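You operate a simulated robot arm through the tools that you are given. There is no shell and no other tool. Be economical: measure what you need, move in short steps, check, and stop when the job is done.

You run a simulated robot arm. Do the job below in one go: nothing can be reset, and whatever is moved stays where it is left.

TASK
Put the pink thick marker from the clear end of the green work bench on top of the brown bulb box there and the blue thick marker on the middle shelf under the stapler.

Only the result counts: the job must be done as asked and must still hold three seconds after the hand-in. Knocking over, shifting, dropping, spilling or breaking anything else fails it.

THE ROBOT
A 7-joint arm with a two-finger parallel gripper on a trunk, on a base that drives. Base frame: it is fixed to the floor where the robot stands at the start and does not move with it; the origin is under the middle of the robot, x ahead of it, y to its left, z up. Lengths are in m, angles in rad, forces in N, time in s.
With the tool pointing down near the work surface it reaches from about 0.34 to 0.76 m from the robot's upright axis, wherever it stands. Its first joint turns from -2.007 to 2.007 rad. Places, roughly: middle shelf under the stapler [0.6, -0.1, 0.5]. Payload 3.91 kg.
The TCP is the grasp point between the finger pads, 0.03 m short of the fingertips. In the tool frame z runs along the fingers and y along their closing line. The gripper opens to 0.11 m. The fingers are 0.02 m wide and 0.01 m thick; the gripper's body (0.048 by 0.112 m) begins 0.055 m behind the TCP.
Orientation is that of the tool frame in the base frame, as a unit quaternion [w, x, y, z]. With the fingers straight down and closing along the base's y, the tool's x points along the base's -x, its y along +y and its z along -z.

THE INTERFACE
- The arm moves only by the tool apply_moves. Its argument "increments" is text: rows parted by semicolons, each of 6 numbers parted by spaces: the shift along the tool's x, y, z in units of 400 mm (1.0 is 400 mm), then the turn, a rotation vector about the tool's x, y, z in units of 45 degrees (1.0 is 45 degrees). In form: dx dy dz ax ay az; .... A call has 1 to 8 rows; each row is the pose to reach, as a shift and turn from the pose commanded when the call began, along the tool's axes at that moment. "jaw" is the closure, from 0 (fully open) to 1 (shut), set as the call begins (left out, the last holds). A call with a number of a shift or a turn outside -1 to 1 is refused whole. Rows are played at 5 a second. More than 0.05 m and 0.15 rad between two rows, or a gripper value outside its range, and nothing of the call is played. Where a pose cannot be reached the arm comes as near as it can. A force on the tool above 40 N (or 10 N above the force at the start of the call, whichever is more), or a blocked arm, ends the call early, and 0.2 s more pass. Each finger travels about 0.108 m/s and halts on what it meets, pressing with about 34 N; the grip force reading is that of the motor and also rises with nothing between the fingers. The clock runs only during rows and for 0.2 s after the last one: add rows that repeat a pose to give the fingers time. The reply holds the time, the measured pose of the TCP, the force on the tool along the base axes, the opening and the grip force, in the units named above and with some noise.
- Cameras (640 x 400 px; columns grow to the right, rows downward): "scene" is now at [0.0001, 0.0998, 1.6633]; the picture's right is [-0.71, -0.70, 0.00], its down [-0.55, 0.56, -0.62] and it looks along [0.43, -0.44, -0.79] (base axes); focal length 258 px, centre (320, 200). "wrist" rides on the gripper at [0.073, 0.017, -0.103] in the tool frame; the picture's right is [-0.23, 0.97, 0.00], its down [-0.76, -0.18, -0.62] and it looks along [-0.61, -0.14, 0.78] (tool axes); focal length 222 px, centre (320, 200). There is no depth. A picture from a camera that has moved, and an enlarged one, comes with that camera's place and axes in the base frame and with its lens. The place of the scene camera against the robot may be out by one fixed shift of up to 0.012 m in any direction.
- capture(camera): a new picture of that camera. It takes no simulated time.
- lift_body(by): slides the trunk up (or, below 0, down) by that many m; the arm and the scene camera ride with it, the base frame stays. It gives what a move gives, with no picture.
- roll_base(legs): drives the robot by 1 to 6 legs, each [ahead, turn to the left] in m and rad, along the robot's own axes; the way and the turn of a leg run together, so that a leg with both is an arc; at most 1.5 m and 3.142 rad a leg. The arm and the cameras ride along, it lands a little off, and it stops where it bumps. It gives what a move gives.
- head_to(pan, tilt): turns the head with the scene camera to pan (to the left, within 2.705 rad either way) and tilt (down, from -0.506 to 1.204), counted from straight ahead of the robot. It gives what a move gives.
- zoom(camera, box): a new picture of the part [left, top, right, bottom] of that camera's present view, enlarged. It takes no simulated time.
- sign_off(): hands the job in; it is judged then, once.

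Go step by step. Nothing tells you exact positions but the pictures and the camera data: compare them with the known pose of the tool, close in by small moves and look again before you grip or let go. The budget is 120 turns and 98 pictures, counting those below and the enlarged ones. Unless the task says otherwise, let go and move clear before handing in, and close with one line.

The tools are called after "Request:" by a JSON object that holds its "name" and its "arguments". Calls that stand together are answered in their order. apply_moves: Moves the arm, as the interface text tells. Its arguments: {"type":"object","properties":{"increments":{"type":"string"},"jaw":{"type":"number"}},"required":["increments"]} The other tools are called the same way: lift_body (by) slides the trunk up or down; roll_base (legs) drives the base; head_to (pan, tilt) turns the head that bears the scene camera; capture (camera) takes a picture; zoom (camera, box) takes an enlarged picture of a part of a camera's view; sign_off () hands the job in.

At the start:

```text
time: 0.0
ee_pos: [0.51, -0.0892, 1.2525]
tool_rot: [0.0, 0.004, 1.0, 0.0]
force: [0.7, -0.7, -0.1]
gripper_width: 0.11
grasp_force: 0.0
trunk travel left (down, up): [-0.775, 0.215]
robot x, y, heading: [0.0027, -0.0038, 0.002]
head pan, tilt: [-0.792, 0.904]
```

scene: 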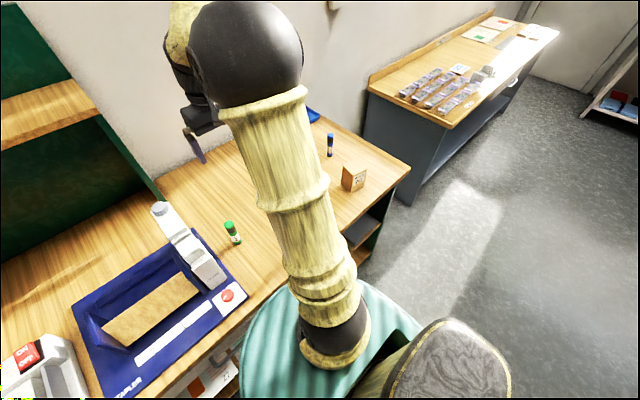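
wrist: 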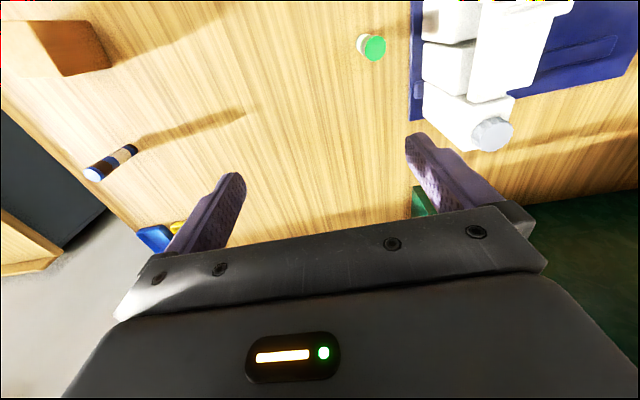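

I see a bench with a stapler, a green marker, a blue marker and a brown box, but no pink marker yet. I'll turn the head to look around.

Request:
{"name": "head_to", "arguments": {"pan": 0.3, "tilt": 0.7}}

Request:
{"name": "capture", "arguments": {"camera": "scene"}}

Request:
{"name": "head_to", "arguments": {"pan": 1.6, "tilt": 0.6}}

Request:
{"name": "capture", "arguments": {"camera": "scene"}}

Request:
{"name": "head_to", "arguments": {"pan": -1.5, "tilt": 0.5}}

Request:
{"name": "capture", "arguments": {"camera": "scene"}}

Request:
{"name": "head_to", "arguments": {"pan": 2.7, "tilt": 0.5}}

Request:
{"name": "capture", "arguments": {"camera": "scene"}}

```text
time: 1.3
ee_pos: [0.511, -0.0896, 1.2527]
tool_rot: [-0.001, 0.004, 1.0, 0.0]
force: [-0.5, 0.3, 0.0]
gripper_width: 0.1098
grasp_force: 0.1
trunk travel left (down, up): [-0.775, 0.215]
robot x, y, heading: [0.0014, -0.0013, 0.006]
head pan, tilt: [0.3, 0.7]
```

```text
95 pictures are left
camera scene: at [0.0285, 0.1786, 1.6797], right [0.29, -0.96, 0.0], down [-0.62, -0.19, -0.76], along [0.73, 0.23, -0.64], focal length 258 px, centre (320, 200)
```

scene: 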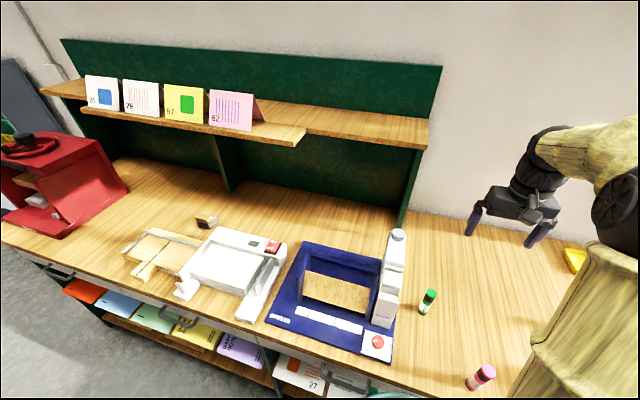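

```text
time: 2.8
ee_pos: [0.5092, -0.0897, 1.2511]
tool_rot: [0.001, 0.003, 1.0, 0.001]
force: [0.2, 0.5, 0.0]
gripper_width: 0.1098
grasp_force: 0.0
trunk travel left (down, up): [-0.775, 0.215]
robot x, y, heading: [-0.0022, 0.0012, -0.003]
head pan, tilt: [1.6, 0.6]
```

```text
94 pictures are left
camera scene: at [-0.0552, 0.2419, 1.6883], right [1.0, 0.03, 0.0], down [0.02, -0.56, -0.83], along [-0.02, 0.82, -0.56], focal length 258 px, centre (320, 200)
```

scene: 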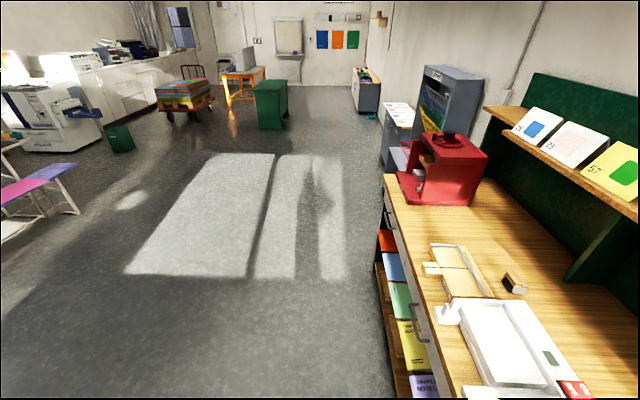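

```text
time: 5.5
ee_pos: [0.5093, -0.0898, 1.2521]
tool_rot: [0.0, 0.004, 1.0, 0.0]
force: [0.9, 0.1, 0.3]
gripper_width: 0.1101
grasp_force: 0.1
trunk travel left (down, up): [-0.775, 0.215]
robot x, y, heading: [-0.0014, -0.0024, 0.004]
head pan, tilt: [-1.499, 0.499]
```

```text
93 pictures are left
camera scene: at [-0.0461, 0.0628, 1.6974], right [-1.0, -0.07, 0.0], down [-0.03, 0.48, -0.88], along [0.06, -0.88, -0.48], focal length 258 px, centre (320, 200)
```

scene: 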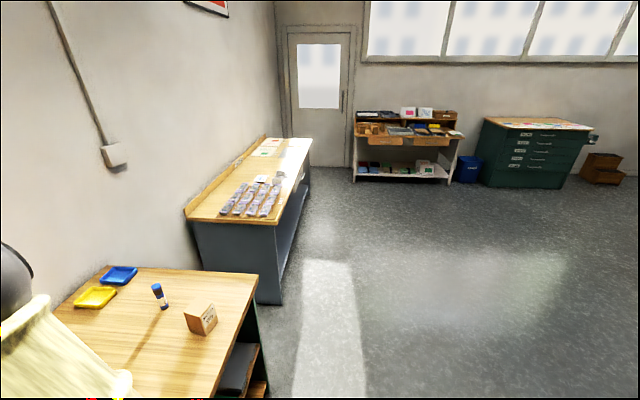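

```text
time: 8.9
ee_pos: [0.5104, -0.0904, 1.253]
tool_rot: [0.0, 0.004, 1.0, 0.0]
force: [0.5, 0.0, -0.7]
gripper_width: 0.11
grasp_force: 0.1
trunk travel left (down, up): [-0.775, 0.215]
robot x, y, heading: [-0.0025, -0.0047, -0.001]
head pan, tilt: [2.7, 0.499]
```

```text
92 pictures are left
camera scene: at [-0.1349, 0.1925, 1.6974], right [0.43, 0.9, 0.0], down [0.43, -0.2, -0.88], along [-0.79, 0.38, -0.48], focal length 258 px, centre (320, 200)
```

scene: 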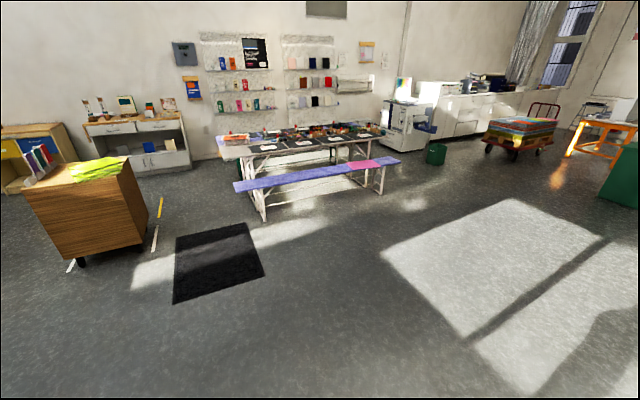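

The pink marker stands at about (0.33, -0.13), the blue one at about (0.60, -0.56) and the box at about (0.39, -0.47). I'll back off to see the front of the bench and its shelves.

Request:
{"name": "roll_base", "arguments": {"legs": [[-0.9, 0]]}}

Request:
{"name": "head_to", "arguments": {"pan": 0.0, "tilt": 0.8}}

Request:
{"name": "capture", "arguments": {"camera": "scene"}}

Request:
{"name": "lift_body", "arguments": {"by": -0.5}}

Request:
{"name": "head_to", "arguments": {"pan": 0.0, "tilt": 0.5}}

Request:
{"name": "capture", "arguments": {"camera": "scene"}}

```text
time: 13.5
ee_pos: [-0.3775, -0.0895, 1.2518]
tool_rot: [0.0, 0.003, 1.0, 0.0]
force: [0.7, 0.6, -0.3]
gripper_width: 0.11
grasp_force: 0.0
trunk travel left (down, up): [-0.775, 0.215]
robot x, y, heading: [-0.8845, -0.0006, -0.005]
head pan, tilt: [2.7, 0.499]
```

```text
time: 15.9
ee_pos: [-0.376, -0.0893, 1.2509]
tool_rot: [0.0, 0.003, 1.0, 0.0]
force: [0.8, 0.4, 0.0]
gripper_width: 0.11
grasp_force: 0.1
trunk travel left (down, up): [-0.775, 0.215]
robot x, y, heading: [-0.8883, 0.0016, 0.001]
head pan, tilt: [0.0, 0.799]
```

```text
91 pictures are left
camera scene: at [-0.8582, 0.1542, 1.6715], right [0.0, -1.0, 0.0], down [-0.72, 0.0, -0.7], along [0.7, 0.0, -0.72], focal length 258 px, centre (320, 200)
```

scene: 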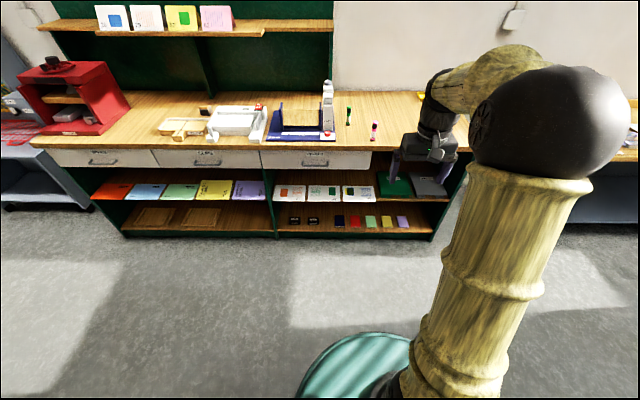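

```text
refused: -0.5 is not a number from -0.4 to 0.4
```

```text
time: 16.7
ee_pos: [-0.3766, -0.0897, 1.2523]
tool_rot: [0.0, 0.003, 1.0, 0.001]
force: [-0.2, -0.2, 0.1]
gripper_width: 0.11
grasp_force: 0.1
trunk travel left (down, up): [-0.775, 0.215]
robot x, y, heading: [-0.8883, -0.001, -0.0]
head pan, tilt: [0.0, 0.499]
```

```text
90 pictures are left
camera scene: at [-0.8479, 0.1541, 1.6973], right [0.0, -1.0, 0.0], down [-0.48, 0.0, -0.88], along [0.88, 0.0, -0.48], focal length 258 px, centre (320, 200)
```

scene: 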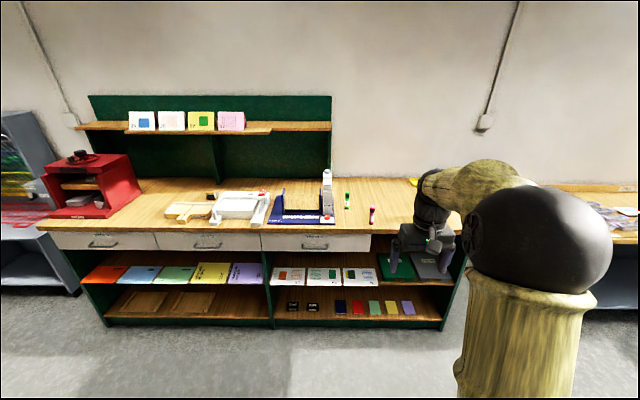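

The middle shelf in the right bay holds books, with gaps. I'll lower the trunk and look at it more closely.

Request:
{"name": "lift_body", "arguments": {"by": -0.4}}

Request:
{"name": "lift_body", "arguments": {"by": -0.3}}

Request:
{"name": "head_to", "arguments": {"pan": -0.15, "tilt": 0.35}}

Request:
{"name": "capture", "arguments": {"camera": "scene"}}

Request:
{"name": "zoom", "arguments": {"camera": "scene", "box": [200, 100, 440, 250]}}

```text
time: 20.6
ee_pos: [-0.3762, -0.0902, 0.8525]
tool_rot: [0.0, 0.003, 1.0, 0.0]
force: [0.3, -0.1, 0.6]
gripper_width: 0.1101
grasp_force: 0.0
trunk travel left (down, up): [-0.375, 0.615]
robot x, y, heading: [-0.8848, -0.0008, -0.006]
head pan, tilt: [0.0, 0.499]
```

```text
time: 23.6
ee_pos: [-0.377, -0.0892, 0.5516]
tool_rot: [0.0, 0.004, 1.0, 0.0]
force: [-0.6, 0.5, 0.2]
gripper_width: 0.1103
grasp_force: 0.0
trunk travel left (down, up): [-0.075, 0.915]
robot x, y, heading: [-0.8846, 0.0026, -0.004]
head pan, tilt: [0.0, 0.499]
```

```text
time: 24.3
ee_pos: [-0.3768, -0.0887, 0.5527]
tool_rot: [0.0, 0.004, 1.0, 0.0]
force: [0.5, 0.6, 0.2]
gripper_width: 0.11
grasp_force: 0.0
trunk travel left (down, up): [-0.075, 0.915]
robot x, y, heading: [-0.8852, 0.002, 0.002]
head pan, tilt: [-0.15, 0.351]
```

```text
89 pictures are left
camera scene: at [-0.8469, 0.1402, 1.011], right [-0.15, -0.99, 0.0], down [-0.34, 0.05, -0.94], along [0.93, -0.14, -0.34], focal length 258 px, centre (320, 200)
```

scene: 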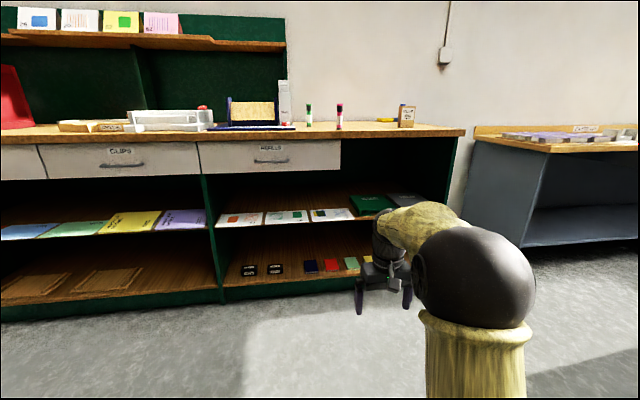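

```text
2.67 times, centred on (320, 175) of scene
camera zoom: at [-0.8469, 0.1402, 1.011], right [-0.15, -0.99, 0.0], down [-0.34, 0.05, -0.94], along [0.93, -0.14, -0.34], focal length 687 px, centre (320, 267)
```

zoom: 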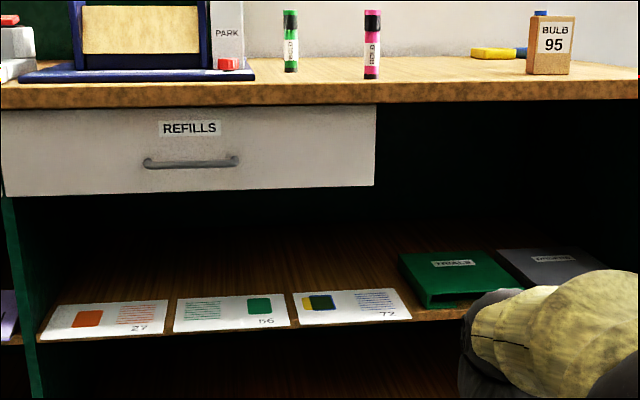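

The shelf is at z≈0.5, with free space behind the cards around (0.55, -0.13), left of the green folder. The drawer above it ends at about y=-0.12. I'll check the shelf's depth with a zoom, then raise the trunk and drive to a stance near (-0.03, -0.25) that reaches everything.

Request:
{"name": "zoom", "arguments": {"camera": "scene", "box": [200, 150, 440, 300]}}

Request:
{"name": "lift_body", "arguments": {"by": 0.4}}

Request:
{"name": "lift_body", "arguments": {"by": 0.3}}

Request:
{"name": "roll_base", "arguments": {"legs": [[0, -0.29], [0.885, 0], [0, 0.29]]}}

Request:
{"name": "head_to", "arguments": {"pan": -0.25, "tilt": 0.95}}

Request:
{"name": "capture", "arguments": {"camera": "scene"}}

Request:
{"name": "capture", "arguments": {"camera": "wrist"}}

```text
2.67 times, centred on (320, 225) of scene
camera zoom: at [-0.8469, 0.1402, 1.011], right [-0.15, -0.99, 0.0], down [-0.34, 0.05, -0.94], along [0.93, -0.14, -0.34], focal length 687 px, centre (320, 133)
```

zoom: 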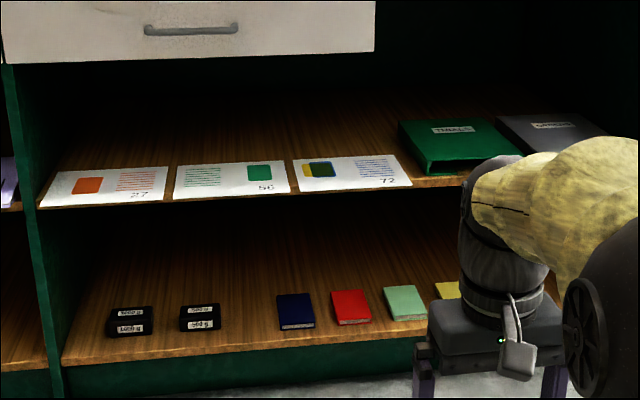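

```text
time: 28.1
ee_pos: [-0.3771, -0.0892, 0.9516]
tool_rot: [0.0, 0.003, 1.0, 0.0]
force: [-0.8, 0.6, 0.5]
gripper_width: 0.11
grasp_force: 0.0
trunk travel left (down, up): [-0.475, 0.515]
robot x, y, heading: [-0.8893, -0.0014, -0.0]
head pan, tilt: [-0.15, 0.351]
```

```text
time: 31.1
ee_pos: [-0.3775, -0.0901, 1.2517]
tool_rot: [-0.001, 0.004, 1.0, 0.0]
force: [1.0, 0.2, 0.1]
gripper_width: 0.1101
grasp_force: 0.1
trunk travel left (down, up): [-0.775, 0.215]
robot x, y, heading: [-0.8849, 0.0026, -0.003]
head pan, tilt: [-0.15, 0.351]
```

```text
time: 37.6
ee_pos: [0.4621, -0.3418, 1.2519]
tool_rot: [0.001, 0.005, 1.0, 0.0]
force: [0.0, 0.5, 0.2]
gripper_width: 0.1101
grasp_force: 0.1
trunk travel left (down, up): [-0.775, 0.215]
robot x, y, heading: [-0.0481, -0.2477, -0.001]
head pan, tilt: [-0.15, 0.351]
```

```text
time: 38.6
ee_pos: [0.4631, -0.3414, 1.2529]
tool_rot: [0.001, 0.006, 1.0, 0.0]
force: [0.4, 0.8, 0.1]
gripper_width: 0.1101
grasp_force: 0.0
trunk travel left (down, up): [-0.775, 0.215]
robot x, y, heading: [-0.0482, -0.249, 0.0]
head pan, tilt: [-0.25, 0.949]
```

```text
86 pictures are left
camera scene: at [-0.0293, -0.1147, 1.66], right [-0.25, -0.97, 0.0], down [-0.79, 0.2, -0.58], along [0.56, -0.15, -0.81], focal length 258 px, centre (320, 200)
```

scene: 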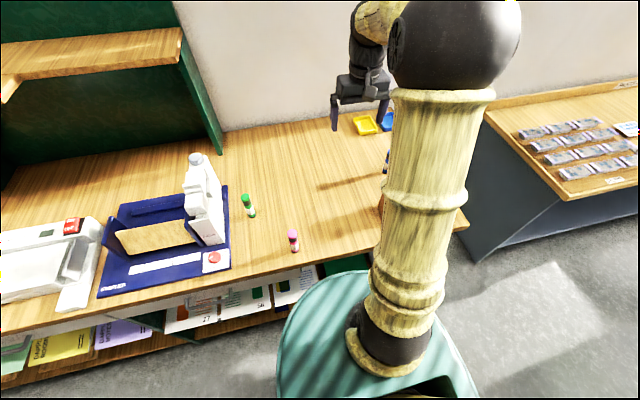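

```text
85 pictures are left
camera wrist: at [0.39, -0.3253, 1.3564], right [0.24, 0.97, 0.0], down [0.76, -0.19, 0.62], along [0.61, -0.15, -0.78], focal length 222 px, centre (320, 200)
```

wrist: 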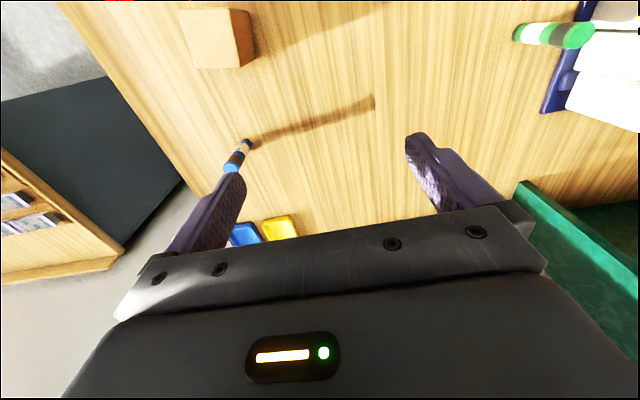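

Pink is at about (0.322, -0.131), blue at about (0.556, -0.529) and the box at about (0.38, -0.47). I'll move above pink and check with the wrist camera.

Request:
{"name": "apply_moves", "arguments": {"increments": "0.0575 0.088 0.02 0 0 0; 0.115 0.176 0.04 0 0 0; 0.1725 0.264 0.06 0 0 0; 0.23 0.352 0.08 0 0 0; 0.2875 0.44 0.1 0 0 0; 0.345 0.5275 0.125 0 0 0; 0.345 0.5275 0.125 0 0 0", "jaw": 0}}

Request:
{"name": "capture", "arguments": {"camera": "wrist"}}

Request:
{"name": "capture", "arguments": {"camera": "scene"}}

```text
time: 40.2
ee_pos: [0.3259, -0.1306, 1.2004]
tool_rot: [0.001, 0.006, 1.0, 0.0]
force: [0.0, 0.3, -0.3]
gripper_width: 0.11
grasp_force: 0.0
trunk travel left (down, up): [-0.775, 0.215]
robot x, y, heading: [-0.0499, -0.2514, 0.001]
head pan, tilt: [-0.25, 0.949]
```

```text
84 pictures are left
camera wrist: at [0.2543, -0.1134, 1.3043], right [0.24, 0.97, 0.0], down [0.76, -0.19, 0.62], along [0.61, -0.15, -0.78], focal length 222 px, centre (320, 200)
```

wrist: 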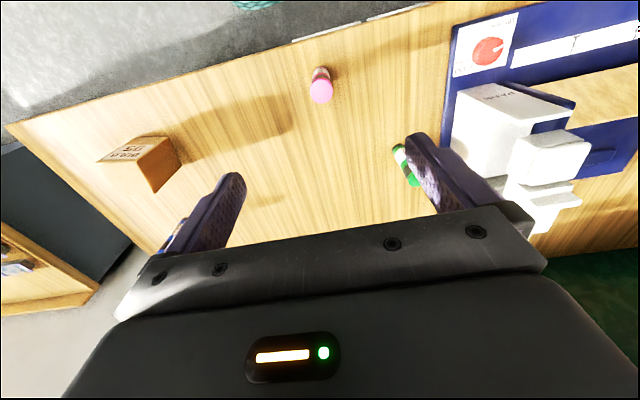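

```text
83 pictures are left
camera scene: at [-0.0292, -0.115, 1.66], right [-0.25, -0.97, 0.0], down [-0.79, 0.2, -0.58], along [0.56, -0.15, -0.81], focal length 258 px, centre (320, 200)
```

scene: 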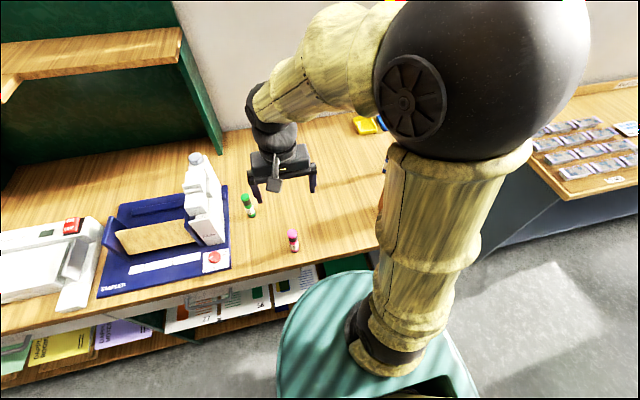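

Pink's axis is at about (0.317, -0.128), with its top at about z=1.015. I'll descend with the jaws open to z=0.98.

Request:
{"name": "apply_moves", "arguments": {"increments": "0.0225 0.0065 0.1 0 0 0; 0.0225 0.0065 0.2 0 0 0; 0.0225 0.0065 0.3 0 0 0; 0.0225 0.0065 0.4 0 0 0; 0.0225 0.0065 0.5 0 0 0; 0.0225 0.0065 0.55 0 0 0; 0.0225 0.0065 0.55 0 0 0", "jaw": 0}}

Request:
{"name": "capture", "arguments": {"camera": "wrist"}}

Request:
{"name": "zoom", "arguments": {"camera": "scene", "box": [220, 160, 380, 260]}}

```text
time: 41.8
ee_pos: [0.3173, -0.1271, 0.9802]
tool_rot: [0.0, 0.005, 1.0, 0.0]
force: [-0.1, -0.1, -0.2]
gripper_width: 0.11
grasp_force: 0.1
trunk travel left (down, up): [-0.775, 0.215]
robot x, y, heading: [-0.0489, -0.2496, -0.004]
head pan, tilt: [-0.25, 0.949]
```

```text
82 pictures are left
camera wrist: at [0.2448, -0.1098, 1.0844], right [0.24, 0.97, 0.0], down [0.76, -0.19, 0.62], along [0.61, -0.15, -0.78], focal length 222 px, centre (320, 200)
```

wrist: 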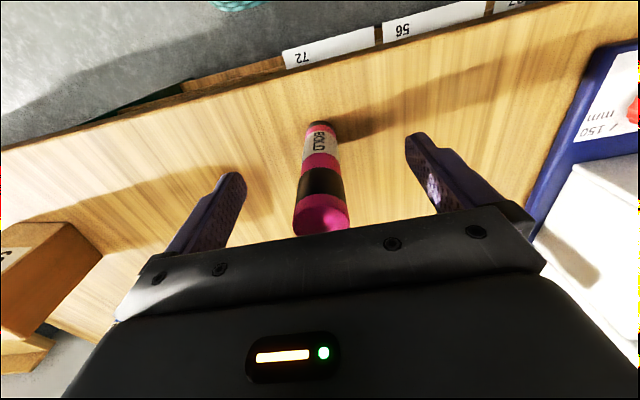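

```text
4.00 times, centred on (300, 210) of scene
camera zoom: at [-0.0295, -0.1146, 1.6599], right [-0.25, -0.97, 0.0], down [-0.79, 0.2, -0.58], along [0.56, -0.15, -0.81], focal length 1031 px, centre (400, 160)
```

zoom: 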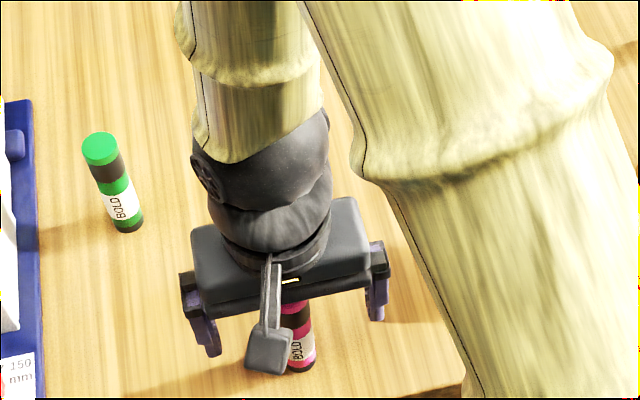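

Pink sits between the fingers, about 4 mm nearer the robot than the TCP. I'll nudge over and close.

Request:
{"name": "apply_moves", "arguments": {"increments": "0.01 0 0 0 0 0; 0.01 0 0 0 0 0; 0.01 0 0 0 0 0; 0.01 0 0 0 0 0; 0.01 0 0 0 0 0; 0.01 0 0 0 0 0", "jaw": 1}}

Request:
{"name": "capture", "arguments": {"camera": "wrist"}}

```text
time: 43.2
ee_pos: [0.3132, -0.1251, 0.9801]
tool_rot: [0.0, 0.005, 1.0, -0.001]
force: [0.8, -0.2, 0.5]
gripper_width: 0.0255
grasp_force: 34.2
trunk travel left (down, up): [-0.775, 0.215]
robot x, y, heading: [-0.0476, -0.2523, 0.001]
head pan, tilt: [-0.25, 0.949]
```

```text
80 pictures are left
camera wrist: at [0.2412, -0.1099, 1.0853], right [0.24, 0.97, 0.0], down [0.76, -0.19, 0.62], along [0.61, -0.15, -0.78], focal length 222 px, centre (320, 200)
```

wrist: 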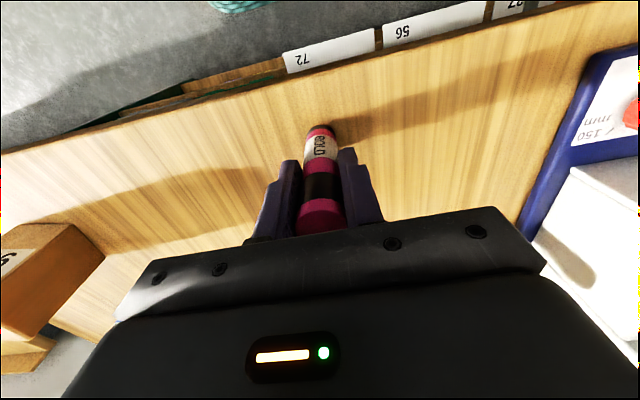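

Pink is gripped at 25 mm width. I'll lift it and move towards the box, stopping short to view it.

Request:
{"name": "apply_moves", "arguments": {"increments": "0 0 -0.1 0 0 0; 0 0 -0.2 0 0 0; 0 0 -0.3 0 0 0; 0 0 -0.4 0 0 0; -0.03 -0.11 -0.45 0 0 0; -0.06 -0.22 -0.45 0 0 0; -0.09 -0.33 -0.45 0 0 0; -0.12 -0.44 -0.45 0 0 0"}}

Request:
{"name": "capture", "arguments": {"camera": "wrist"}}

Request:
{"name": "head_to", "arguments": {"pan": -0.9, "tilt": 0.95}}

Request:
{"name": "capture", "arguments": {"camera": "scene"}}

```text
time: 45.0
ee_pos: [0.3585, -0.304, 1.1624]
tool_rot: [-0.001, 0.005, 1.0, 0.0]
force: [0.9, -0.1, 0.1]
gripper_width: 0.0252
grasp_force: 34.3
trunk travel left (down, up): [-0.775, 0.215]
robot x, y, heading: [-0.0462, -0.2475, -0.0]
head pan, tilt: [-0.25, 0.949]
```

```text
79 pictures are left
camera wrist: at [0.2869, -0.2886, 1.2667], right [0.24, 0.97, 0.0], down [0.76, -0.19, 0.62], along [0.6, -0.15, -0.78], focal length 222 px, centre (320, 200)
```

wrist: 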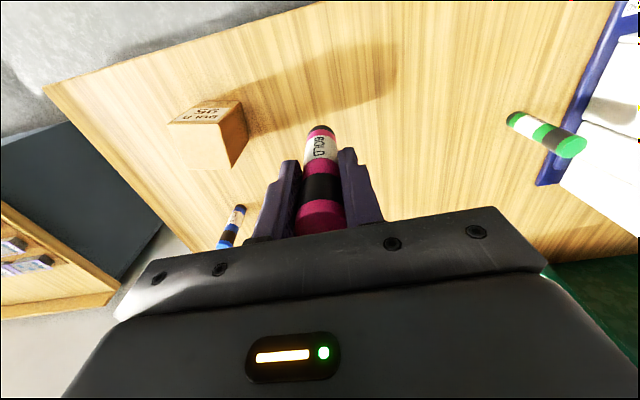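

```text
time: 46.0
ee_pos: [0.3586, -0.3039, 1.1624]
tool_rot: [0.0, 0.004, 1.0, 0.0]
force: [0.1, 0.3, -1.3]
gripper_width: 0.0252
grasp_force: 34.4
trunk travel left (down, up): [-0.775, 0.215]
robot x, y, heading: [-0.0458, -0.2472, -0.002]
head pan, tilt: [-0.901, 0.949]
```

```text
78 pictures are left
camera scene: at [-0.0546, -0.1535, 1.6599], right [-0.78, -0.62, 0.0], down [-0.5, 0.64, -0.58], along [0.36, -0.46, -0.81], focal length 258 px, centre (320, 200)
```

scene: 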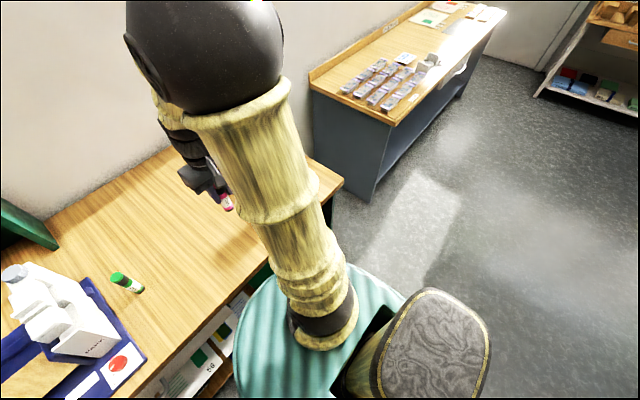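

Request:
{"name": "zoom", "arguments": {"camera": "wrist", "box": [140, 75, 300, 175]}}

```text
4.00 times, centred on (220, 125) of wrist
camera zoom: at [0.2867, -0.287, 1.2668], right [0.24, 0.97, 0.0], down [0.76, -0.19, 0.62], along [0.61, -0.15, -0.78], focal length 888 px, centre (720, 500)
```

zoom: 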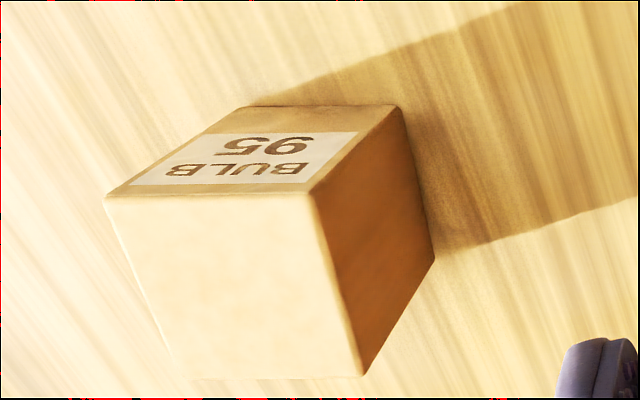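

The box's base centre is at about (0.374, -0.468), its top is at about z=0.996, and it is roughly 60 mm square with a slight yaw. I'll move pink above it.

Request:
{"name": "apply_moves", "arguments": {"increments": "-0.01 -0.1 0 0 0 0; -0.02 -0.2 0 0 0 0; -0.03 -0.3 0 0 0 0; -0.039 -0.409 0 0 0 0; -0.039 -0.409 0.06 0 0 0; -0.039 -0.409 0.12 0 0 0; -0.039 -0.409 0.12 0 0 0"}}

Request:
{"name": "capture", "arguments": {"camera": "wrist"}}

Request:
{"name": "capture", "arguments": {"camera": "scene"}}

```text
time: 47.6
ee_pos: [0.3743, -0.4682, 1.1132]
tool_rot: [0.0, 0.006, 1.0, 0.001]
force: [0.9, 0.5, -0.4]
gripper_width: 0.0254
grasp_force: 34.1
trunk travel left (down, up): [-0.775, 0.215]
robot x, y, heading: [-0.0451, -0.2494, -0.005]
head pan, tilt: [-0.901, 0.949]
```

```text
76 pictures are left
camera wrist: at [0.3021, -0.451, 1.2174], right [0.24, 0.97, 0.0], down [0.76, -0.19, 0.62], along [0.61, -0.15, -0.78], focal length 222 px, centre (320, 200)
```

wrist: 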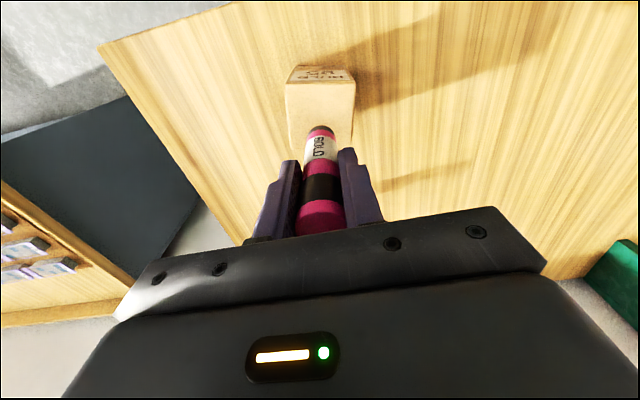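

```text
75 pictures are left
camera scene: at [-0.0551, -0.1533, 1.6599], right [-0.79, -0.62, 0.0], down [-0.5, 0.64, -0.58], along [0.36, -0.46, -0.81], focal length 258 px, centre (320, 200)
```

scene: 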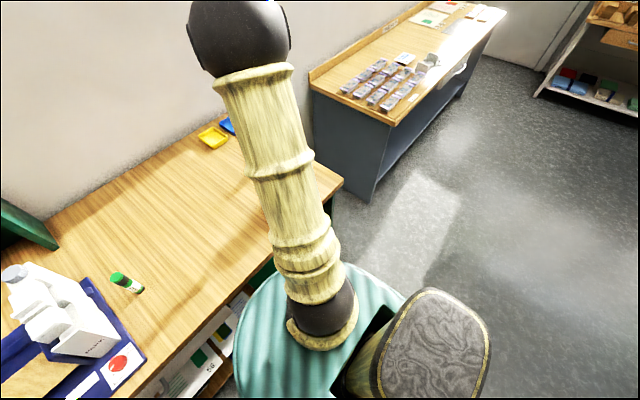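

Alignment looks good. I'll lower to about z=1.085 and look.

Request:
{"name": "apply_moves", "arguments": {"increments": "0 0 0.035 0 0 0; 0 0 0.07 0 0 0; 0 0 0.07 0 0 0"}}

Request:
{"name": "zoom", "arguments": {"camera": "wrist", "box": [240, 40, 400, 140]}}

```text
time: 48.5
ee_pos: [0.374, -0.4672, 1.0851]
tool_rot: [0.0, 0.005, 1.0, 0.0]
force: [-0.3, -0.2, -0.2]
gripper_width: 0.0257
grasp_force: 34.8
trunk travel left (down, up): [-0.775, 0.215]
robot x, y, heading: [-0.0486, -0.2522, -0.004]
head pan, tilt: [-0.901, 0.949]
```

```text
4.00 times, centred on (320, 90) of wrist
camera zoom: at [0.3006, -0.4506, 1.1897], right [0.24, 0.97, 0.0], down [0.76, -0.19, 0.62], along [0.61, -0.15, -0.78], focal length 888 px, centre (320, 640)
```

zoom: 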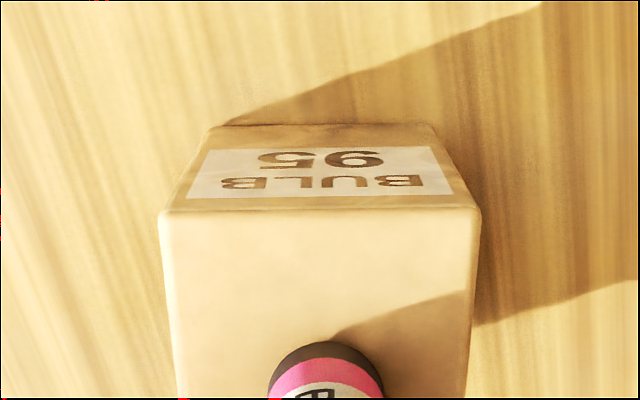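

It is centred. I'll lower gently until contact.

Request:
{"name": "apply_moves", "arguments": {"increments": "0 0 0.005 0 0 0; 0 0 0.01 0 0 0; 0 0 0.015 0 0 0; 0 0 0.015 0 0 0"}}

Request:
{"name": "zoom", "arguments": {"camera": "wrist", "box": [240, 40, 400, 140]}}

```text
time: 49.5
ee_pos: [0.3732, -0.4675, 1.0809]
tool_rot: [0.001, 0.006, 1.0, 0.0]
force: [0.5, 0.6, 11.9]
gripper_width: 0.0253
grasp_force: 33.4
trunk travel left (down, up): [-0.775, 0.215]
robot x, y, heading: [-0.0469, -0.2533, 0.001]
head pan, tilt: [-0.901, 0.949]
```

```text
4.00 times, centred on (320, 90) of wrist
camera zoom: at [0.3005, -0.4499, 1.1849], right [0.24, 0.97, 0.0], down [0.76, -0.18, 0.62], along [0.61, -0.15, -0.78], focal length 888 px, centre (320, 640)
```

zoom: 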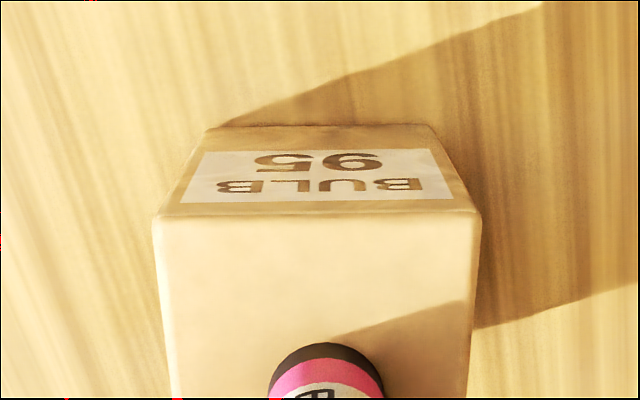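

Contact made. I'll ease up 1 mm and open the jaws.

Request:
{"name": "apply_moves", "arguments": {"increments": "0 0 -0.004 0 0 0; 0 0 -0.004 0 0 0"}}

Request:
{"name": "apply_moves", "arguments": {"increments": "0 0 0 0 0 0; 0 0 0 0 0 0; 0 0 0 0 0 0; 0 0 0 0 0 0", "jaw": 0.3}}

Request:
{"name": "capture", "arguments": {"camera": "wrist"}}

```text
time: 50.0
ee_pos: [0.3729, -0.4665, 1.0814]
tool_rot: [-0.001, 0.006, 1.0, 0.0]
force: [0.3, 1.1, 0.7]
gripper_width: 0.0254
grasp_force: 33.7
trunk travel left (down, up): [-0.775, 0.215]
robot x, y, heading: [-0.048, -0.2512, -0.002]
head pan, tilt: [-0.901, 0.949]
```

```text
time: 51.0
ee_pos: [0.3719, -0.4671, 1.0823]
tool_rot: [0.0, 0.005, 1.0, 0.0]
force: [-0.5, 0.0, 0.2]
gripper_width: 0.0768
grasp_force: 0.1
trunk travel left (down, up): [-0.775, 0.215]
robot x, y, heading: [-0.0477, -0.2504, -0.001]
head pan, tilt: [-0.901, 0.949]
```

```text
72 pictures are left
camera wrist: at [0.3011, -0.4504, 1.1858], right [0.24, 0.97, 0.0], down [0.76, -0.19, 0.62], along [0.61, -0.15, -0.78], focal length 222 px, centre (320, 200)
```

wrist: 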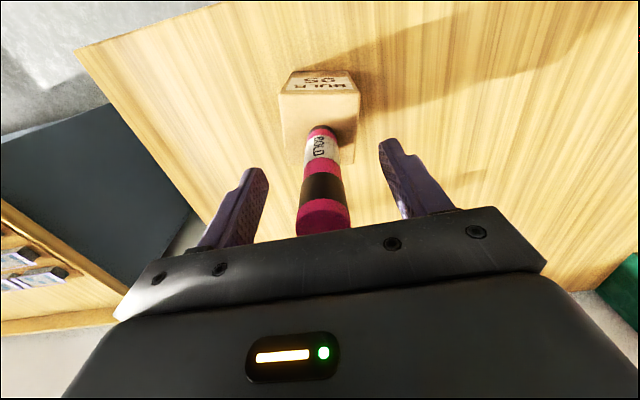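

Pink stands on the box. I'll raise the arm clear and check it.

Request:
{"name": "apply_moves", "arguments": {"increments": "0 0 -0.1 0 0 0; 0 0 -0.2 0 0 0; 0 0 -0.3 0 0 0; 0 0 -0.4 0 0 0; 0 0 -0.45 0 0 0; 0 0 -0.45 0 0 0", "jaw": 0.3}}

Request:
{"name": "capture", "arguments": {"camera": "wrist"}}

```text
time: 52.5
ee_pos: [0.3736, -0.4667, 1.2639]
tool_rot: [-0.001, 0.005, 1.0, -0.001]
force: [0.1, -0.2, -0.7]
gripper_width: 0.0771
grasp_force: 0.0
trunk travel left (down, up): [-0.775, 0.215]
robot x, y, heading: [-0.0485, -0.2472, -0.001]
head pan, tilt: [-0.901, 0.949]
```

```text
71 pictures are left
camera wrist: at [0.301, -0.4498, 1.3668], right [0.24, 0.97, 0.0], down [0.76, -0.19, 0.62], along [0.6, -0.15, -0.78], focal length 222 px, centre (320, 200)
```

wrist: 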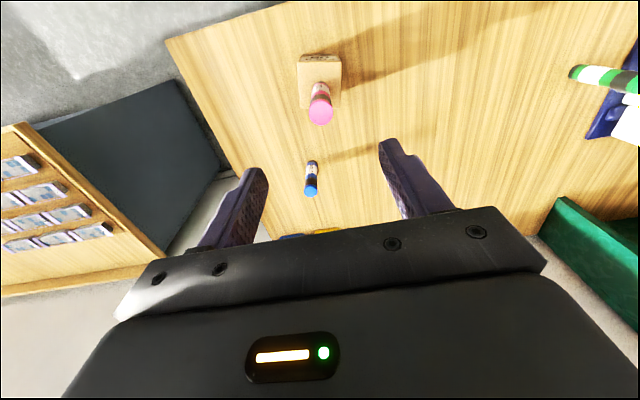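

Pink is stable on the box and blue is at (0.552, -0.530). Approaching blue straight on would sweep over the box, so I'll drive to the right and come at it from the right side.

Request:
{"name": "roll_base", "arguments": {"legs": [[-0.4, 0], [0, -1.571], [0.55, 0], [0, 1.571], [0.4, 0]]}}

Request:
{"name": "head_to", "arguments": {"pan": 0.2, "tilt": 0.9}}

Request:
{"name": "capture", "arguments": {"camera": "scene"}}

```text
time: 67.4
ee_pos: [0.3978, -0.9957, 1.2626]
tool_rot: [0.0, -0.01, 1.0, 0.0]
force: [0.0, -0.7, 0.3]
gripper_width: 0.0769
grasp_force: 0.1
trunk travel left (down, up): [-0.775, 0.215]
robot x, y, heading: [-0.0299, -0.7922, 0.027]
head pan, tilt: [-0.901, 0.949]
```

```text
time: 68.7
ee_pos: [0.3972, -0.9961, 1.2624]
tool_rot: [-0.001, -0.009, 1.0, 0.0]
force: [1.3, -0.2, 0.2]
gripper_width: 0.077
grasp_force: 0.1
trunk travel left (down, up): [-0.775, 0.215]
robot x, y, heading: [-0.0309, -0.7914, 0.023]
head pan, tilt: [0.201, 0.901]
```

```text
70 pictures are left
camera scene: at [-0.0128, -0.6242, 1.6635], right [0.22, -0.97, 0.0], down [-0.76, -0.18, -0.62], along [0.61, 0.14, -0.78], focal length 258 px, centre (320, 200)
```

scene: 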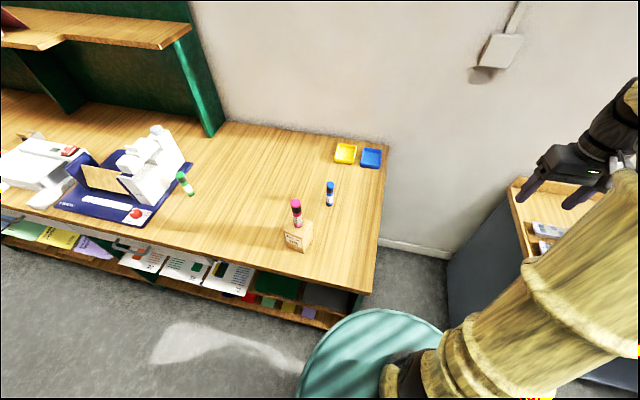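

The view is clear, with pink standing on the box. I'll move the TCP to a staging point at (0.42, -0.605) while yawing the tool 30° left.

Request:
{"name": "apply_moves", "arguments": {"increments": "-0.007 0.12 0 0 0 -0.08; -0.014 0.24 0 0 0 -0.16; -0.021 0.36 0 0 0 -0.24; -0.028 0.48 0 0 0 -0.32; -0.035 0.6 0 0 0 -0.4; -0.042 0.72 0 0 0 -0.48; -0.05 0.84 0 0 0 -0.56; -0.0575 0.96 0 0 0 -0.667", "jaw": 0}}

Request:
{"name": "apply_moves", "arguments": {"increments": "0 0 0 0 -0.16 0; 0 0 0 0 -0.32 0; 0 0 0 0 -0.48 0; 0 0 0 0 -0.667 0; 0 0 0 0 -0.667 0"}}

Request:
{"name": "capture", "arguments": {"camera": "scene"}}

Request:
{"name": "capture", "arguments": {"camera": "wrist"}}

```text
time: 70.5
ee_pos: [0.4101, -0.6128, 1.2598]
tool_rot: [-0.001, -0.269, 0.963, 0.0]
force: [-0.5, -0.6, 0.1]
gripper_width: 0.1101
grasp_force: 0.0
trunk travel left (down, up): [-0.775, 0.215]
robot x, y, heading: [-0.0308, -0.7993, 0.024]
head pan, tilt: [0.201, 0.901]
```

```text
time: 71.7
ee_pos: [0.4125, -0.6129, 1.2603]
tool_rot: [0.251, -0.258, 0.93, 0.069]
force: [-0.2, 0.4, -0.1]
gripper_width: 0.11
grasp_force: 0.0
trunk travel left (down, up): [-0.775, 0.215]
robot x, y, heading: [-0.0278, -0.7926, 0.028]
head pan, tilt: [0.201, 0.901]
```

```text
69 pictures are left
camera scene: at [-0.0125, -0.6238, 1.6635], right [0.22, -0.97, 0.0], down [-0.76, -0.18, -0.62], along [0.6, 0.14, -0.78], focal length 258 px, centre (320, 200)
```

scene: 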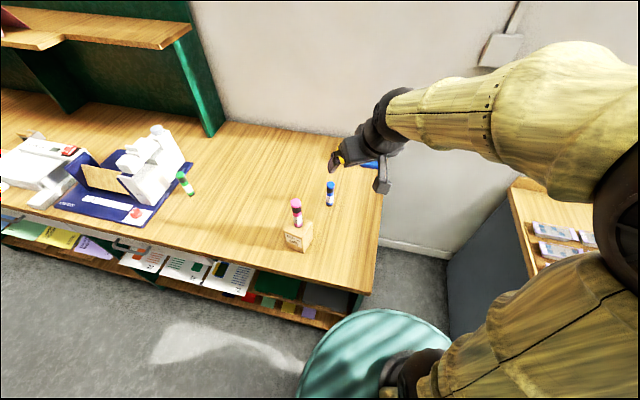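

```text
68 pictures are left
camera wrist: at [0.3055, -0.6586, 1.3151], right [-0.33, 0.94, 0.11], down [0.39, 0.03, 0.92], along [0.86, 0.35, -0.37], focal length 222 px, centre (320, 200)
```

wrist: 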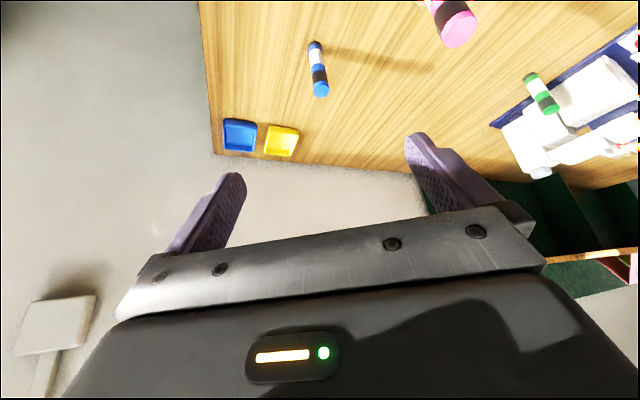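

The tilt works, with the elbow off to the right. I'll pitch another 30°.

Request:
{"name": "apply_moves", "arguments": {"increments": "0 0 0 0 -0.16 0; 0 0 0 0 -0.32 0; 0 0 0 0 -0.48 0; 0 0 0 0 -0.667 0; 0 0 0 0 -0.667 0"}}

Request:
{"name": "capture", "arguments": {"camera": "scene"}}

```text
time: 72.9
ee_pos: [0.3984, -0.5996, 1.2553]
tool_rot: [0.468, -0.341, 0.807, 0.118]
force: [2.9, -1.3, 1.0]
gripper_width: 0.11
grasp_force: 0.0
out of reach, approached as far as the arm can: row 3, 4
trunk travel left (down, up): [-0.775, 0.215]
robot x, y, heading: [-0.0295, -0.7937, 0.029]
head pan, tilt: [0.201, 0.901]
```

```text
67 pictures are left
camera scene: at [-0.0127, -0.6239, 1.6635], right [0.22, -0.97, 0.0], down [-0.76, -0.18, -0.62], along [0.6, 0.14, -0.78], focal length 258 px, centre (320, 200)
```

scene: 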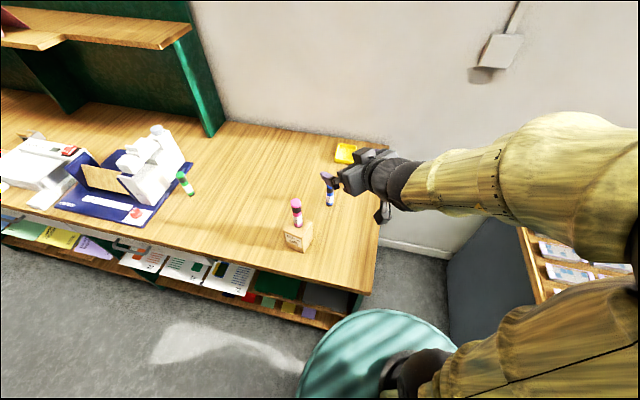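

The pitch hits a wrist limit with the tool turned left of the robot. I'll undo the pitch and yaw, then turn the base left so the tool heading lines up with the robot's heading.

Request:
{"name": "apply_moves", "arguments": {"increments": "0 0 0 0 0.16 0; 0 0 0 0 0.32 0; 0 0 0 0 0.48 0; 0 0 0 0 0.667 0; 0 0 0 0 0.667 0"}}

```text
time: 74.1
ee_pos: [0.4106, -0.6076, 1.2643]
tool_rot: [0.248, -0.24, 0.935, 0.088]
force: [1.2, -3.7, -0.9]
gripper_width: 0.1096
grasp_force: 0.0
out of reach, approached as far as the arm can: row 2, 3
trunk travel left (down, up): [-0.775, 0.215]
robot x, y, heading: [-0.0296, -0.7906, 0.028]
head pan, tilt: [0.201, 0.901]
```

Request:
{"name": "apply_moves", "arguments": {"increments": "0 0 0 0 0.16 0; 0 0 0 0 0.32 0; 0 0 0 0 0.48 0; 0 0 0 0 0.667 0; 0 0 0 0 0.667 0"}}

Request:
{"name": "apply_moves", "arguments": {"increments": "0.037 -0.093 0 0 0 0.11; 0.074 -0.186 0 0 0 0.22; 0.111 -0.279 0 0 0 0.33; 0.148 -0.372 0 0 0 0.44; 0.185 -0.465 0 0 0 0.55; 0.2215 -0.5575 0 0 0 0.667; 0.2215 -0.5575 0 0 0 0.667"}}

Request:
{"name": "capture", "arguments": {"camera": "scene"}}

```text
time: 75.3
ee_pos: [0.4109, -0.6127, 1.2613]
tool_rot: [0.0, -0.268, 0.963, 0.0]
force: [0.5, -0.4, -0.8]
gripper_width: 0.1099
grasp_force: 0.1
trunk travel left (down, up): [-0.775, 0.215]
robot x, y, heading: [-0.0297, -0.7931, 0.03]
head pan, tilt: [0.201, 0.901]
```

```text
time: 76.9
ee_pos: [0.4523, -0.8484, 1.2628]
tool_rot: [0.0, -0.009, 1.0, -0.001]
force: [0.5, -0.9, -0.4]
gripper_width: 0.11
grasp_force: 0.1
trunk travel left (down, up): [-0.775, 0.215]
robot x, y, heading: [-0.0312, -0.7918, 0.025]
head pan, tilt: [0.201, 0.901]
```

```text
66 pictures are left
camera scene: at [-0.0131, -0.6234, 1.6635], right [0.23, -0.97, 0.0], down [-0.76, -0.18, -0.62], along [0.61, 0.14, -0.78], focal length 258 px, centre (320, 200)
```

scene: 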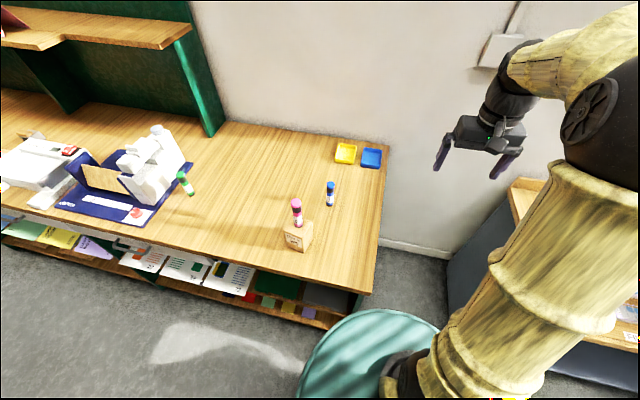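

Now I'll test the forward pitch here, where the tool is in front of the robot and the space is clear.

Request:
{"name": "apply_moves", "arguments": {"increments": "0 0 0 0 -0.16 0; 0 0 0 0 -0.32 0; 0 0 0 0 -0.48 0; 0 0 0 0 -0.64 0; 0 0 0 0 -0.8 0; 0 0 0 0 -0.9 0; 0 0 0 0 -0.9 0"}}

Request:
{"name": "apply_moves", "arguments": {"increments": "0 0 0 0 -0.1 0; 0 0 0 0 -0.2 0; 0 0 0 0 -0.3 0; 0 0 0 0 -0.433 0; 0 0 0 0 -0.433 0"}}

Request:
{"name": "capture", "arguments": {"camera": "scene"}}

```text
time: 78.5
ee_pos: [0.4533, -0.8492, 1.2622]
tool_rot: [0.346, -0.009, 0.938, 0.003]
force: [-0.9, -0.1, 0.5]
gripper_width: 0.1099
grasp_force: 0.1
trunk travel left (down, up): [-0.775, 0.215]
robot x, y, heading: [-0.0257, -0.794, 0.027]
head pan, tilt: [0.201, 0.901]
```

```text
time: 79.7
ee_pos: [0.4519, -0.85, 1.2604]
tool_rot: [0.5, -0.008, 0.866, 0.005]
force: [-0.4, -0.4, -0.5]
gripper_width: 0.1102
grasp_force: 0.1
trunk travel left (down, up): [-0.775, 0.215]
robot x, y, heading: [-0.033, -0.7953, 0.03]
head pan, tilt: [0.201, 0.901]
```

```text
65 pictures are left
camera scene: at [-0.013, -0.6239, 1.6635], right [0.22, -0.97, 0.0], down [-0.76, -0.18, -0.62], along [0.61, 0.14, -0.78], focal length 258 px, centre (320, 200)
```

scene: 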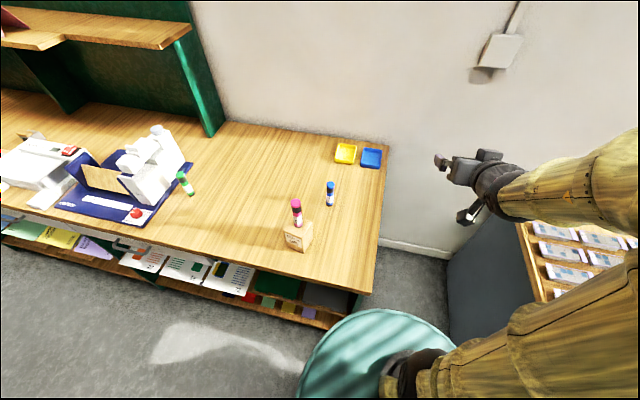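

60° pitch is reached cleanly here. I'll turn the base left by 0.5 rad, which brings the gripper to about (0.42, -0.61) pointing at blue.

Request:
{"name": "roll_base", "arguments": {"legs": [[0, 0.5]]}}

Request:
{"name": "capture", "arguments": {"camera": "wrist"}}

Request:
{"name": "head_to", "arguments": {"pan": -0.2, "tilt": 0.9}}

Request:
{"name": "capture", "arguments": {"camera": "scene"}}

```text
time: 81.5
ee_pos: [0.4195, -0.6097, 1.2616]
tool_rot: [0.483, -0.223, 0.837, 0.128]
force: [0.3, -0.2, 0.0]
gripper_width: 0.11
grasp_force: 0.1
trunk travel left (down, up): [-0.775, 0.215]
robot x, y, heading: [-0.0295, -0.7937, 0.526]
head pan, tilt: [0.201, 0.901]
```

```text
64 pictures are left
camera wrist: at [0.3018, -0.6589, 1.2519], right [-0.39, 0.9, 0.2], down [-0.05, -0.23, 0.97], along [0.92, 0.37, 0.13], focal length 222 px, centre (320, 200)
```

wrist: 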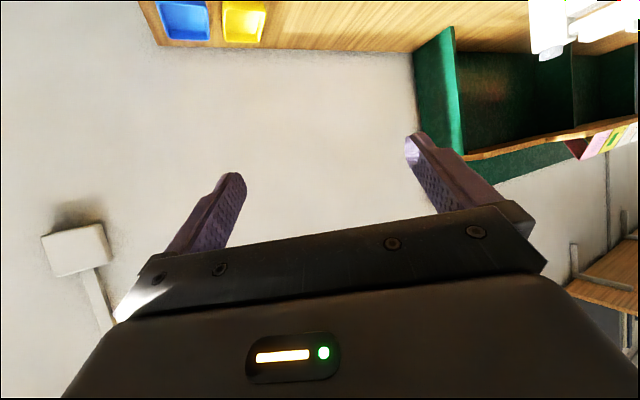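

```text
time: 82.4
ee_pos: [0.4189, -0.6108, 1.2613]
tool_rot: [0.483, -0.222, 0.837, 0.128]
force: [0.1, 0.1, 1.2]
gripper_width: 0.1099
grasp_force: 0.1
trunk travel left (down, up): [-0.775, 0.215]
robot x, y, heading: [-0.0273, -0.7929, 0.527]
head pan, tilt: [-0.201, 0.901]
```

```text
63 pictures are left
camera scene: at [-0.0802, -0.6661, 1.6635], right [0.33, -0.95, 0.0], down [-0.74, -0.25, -0.62], along [0.59, 0.2, -0.78], focal length 258 px, centre (320, 200)
```

scene: 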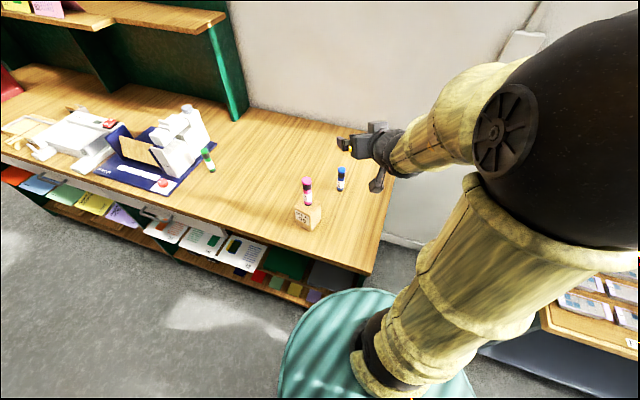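

The tool heading is 30° and pitch 60°. I'll lower the trunk 0.2 m and check the clearance.

Request:
{"name": "lift_body", "arguments": {"by": -0.2}}

Request:
{"name": "capture", "arguments": {"camera": "scene"}}

Request:
{"name": "capture", "arguments": {"camera": "wrist"}}

```text
time: 84.6
ee_pos: [0.4185, -0.6092, 1.0614]
tool_rot: [0.483, -0.224, 0.837, 0.129]
force: [0.1, 0.2, -0.2]
gripper_width: 0.1101
grasp_force: 0.2
trunk travel left (down, up): [-0.575, 0.415]
robot x, y, heading: [-0.0282, -0.7965, 0.528]
head pan, tilt: [-0.201, 0.901]
```

```text
62 pictures are left
camera scene: at [-0.0802, -0.6663, 1.4636], right [0.32, -0.95, 0.0], down [-0.74, -0.25, -0.62], along [0.59, 0.2, -0.78], focal length 258 px, centre (320, 200)
```

scene: 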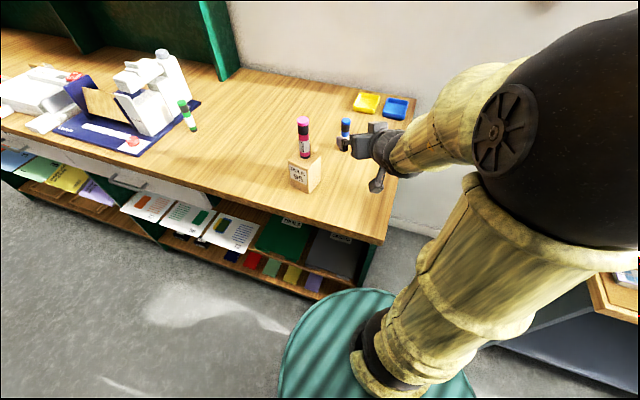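

```text
61 pictures are left
camera wrist: at [0.3019, -0.659, 1.0519], right [-0.39, 0.9, 0.2], down [-0.05, -0.23, 0.97], along [0.92, 0.37, 0.13], focal length 222 px, centre (320, 200)
```

wrist: 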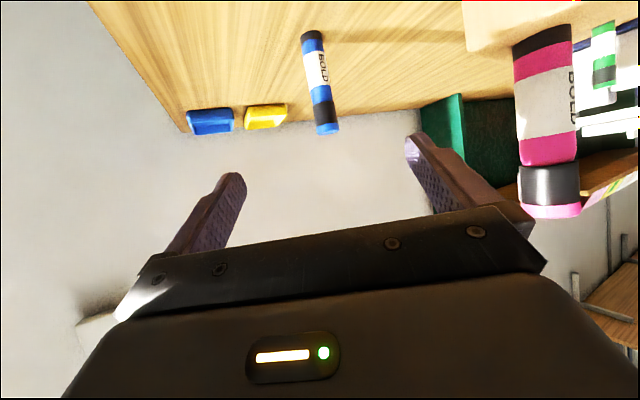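

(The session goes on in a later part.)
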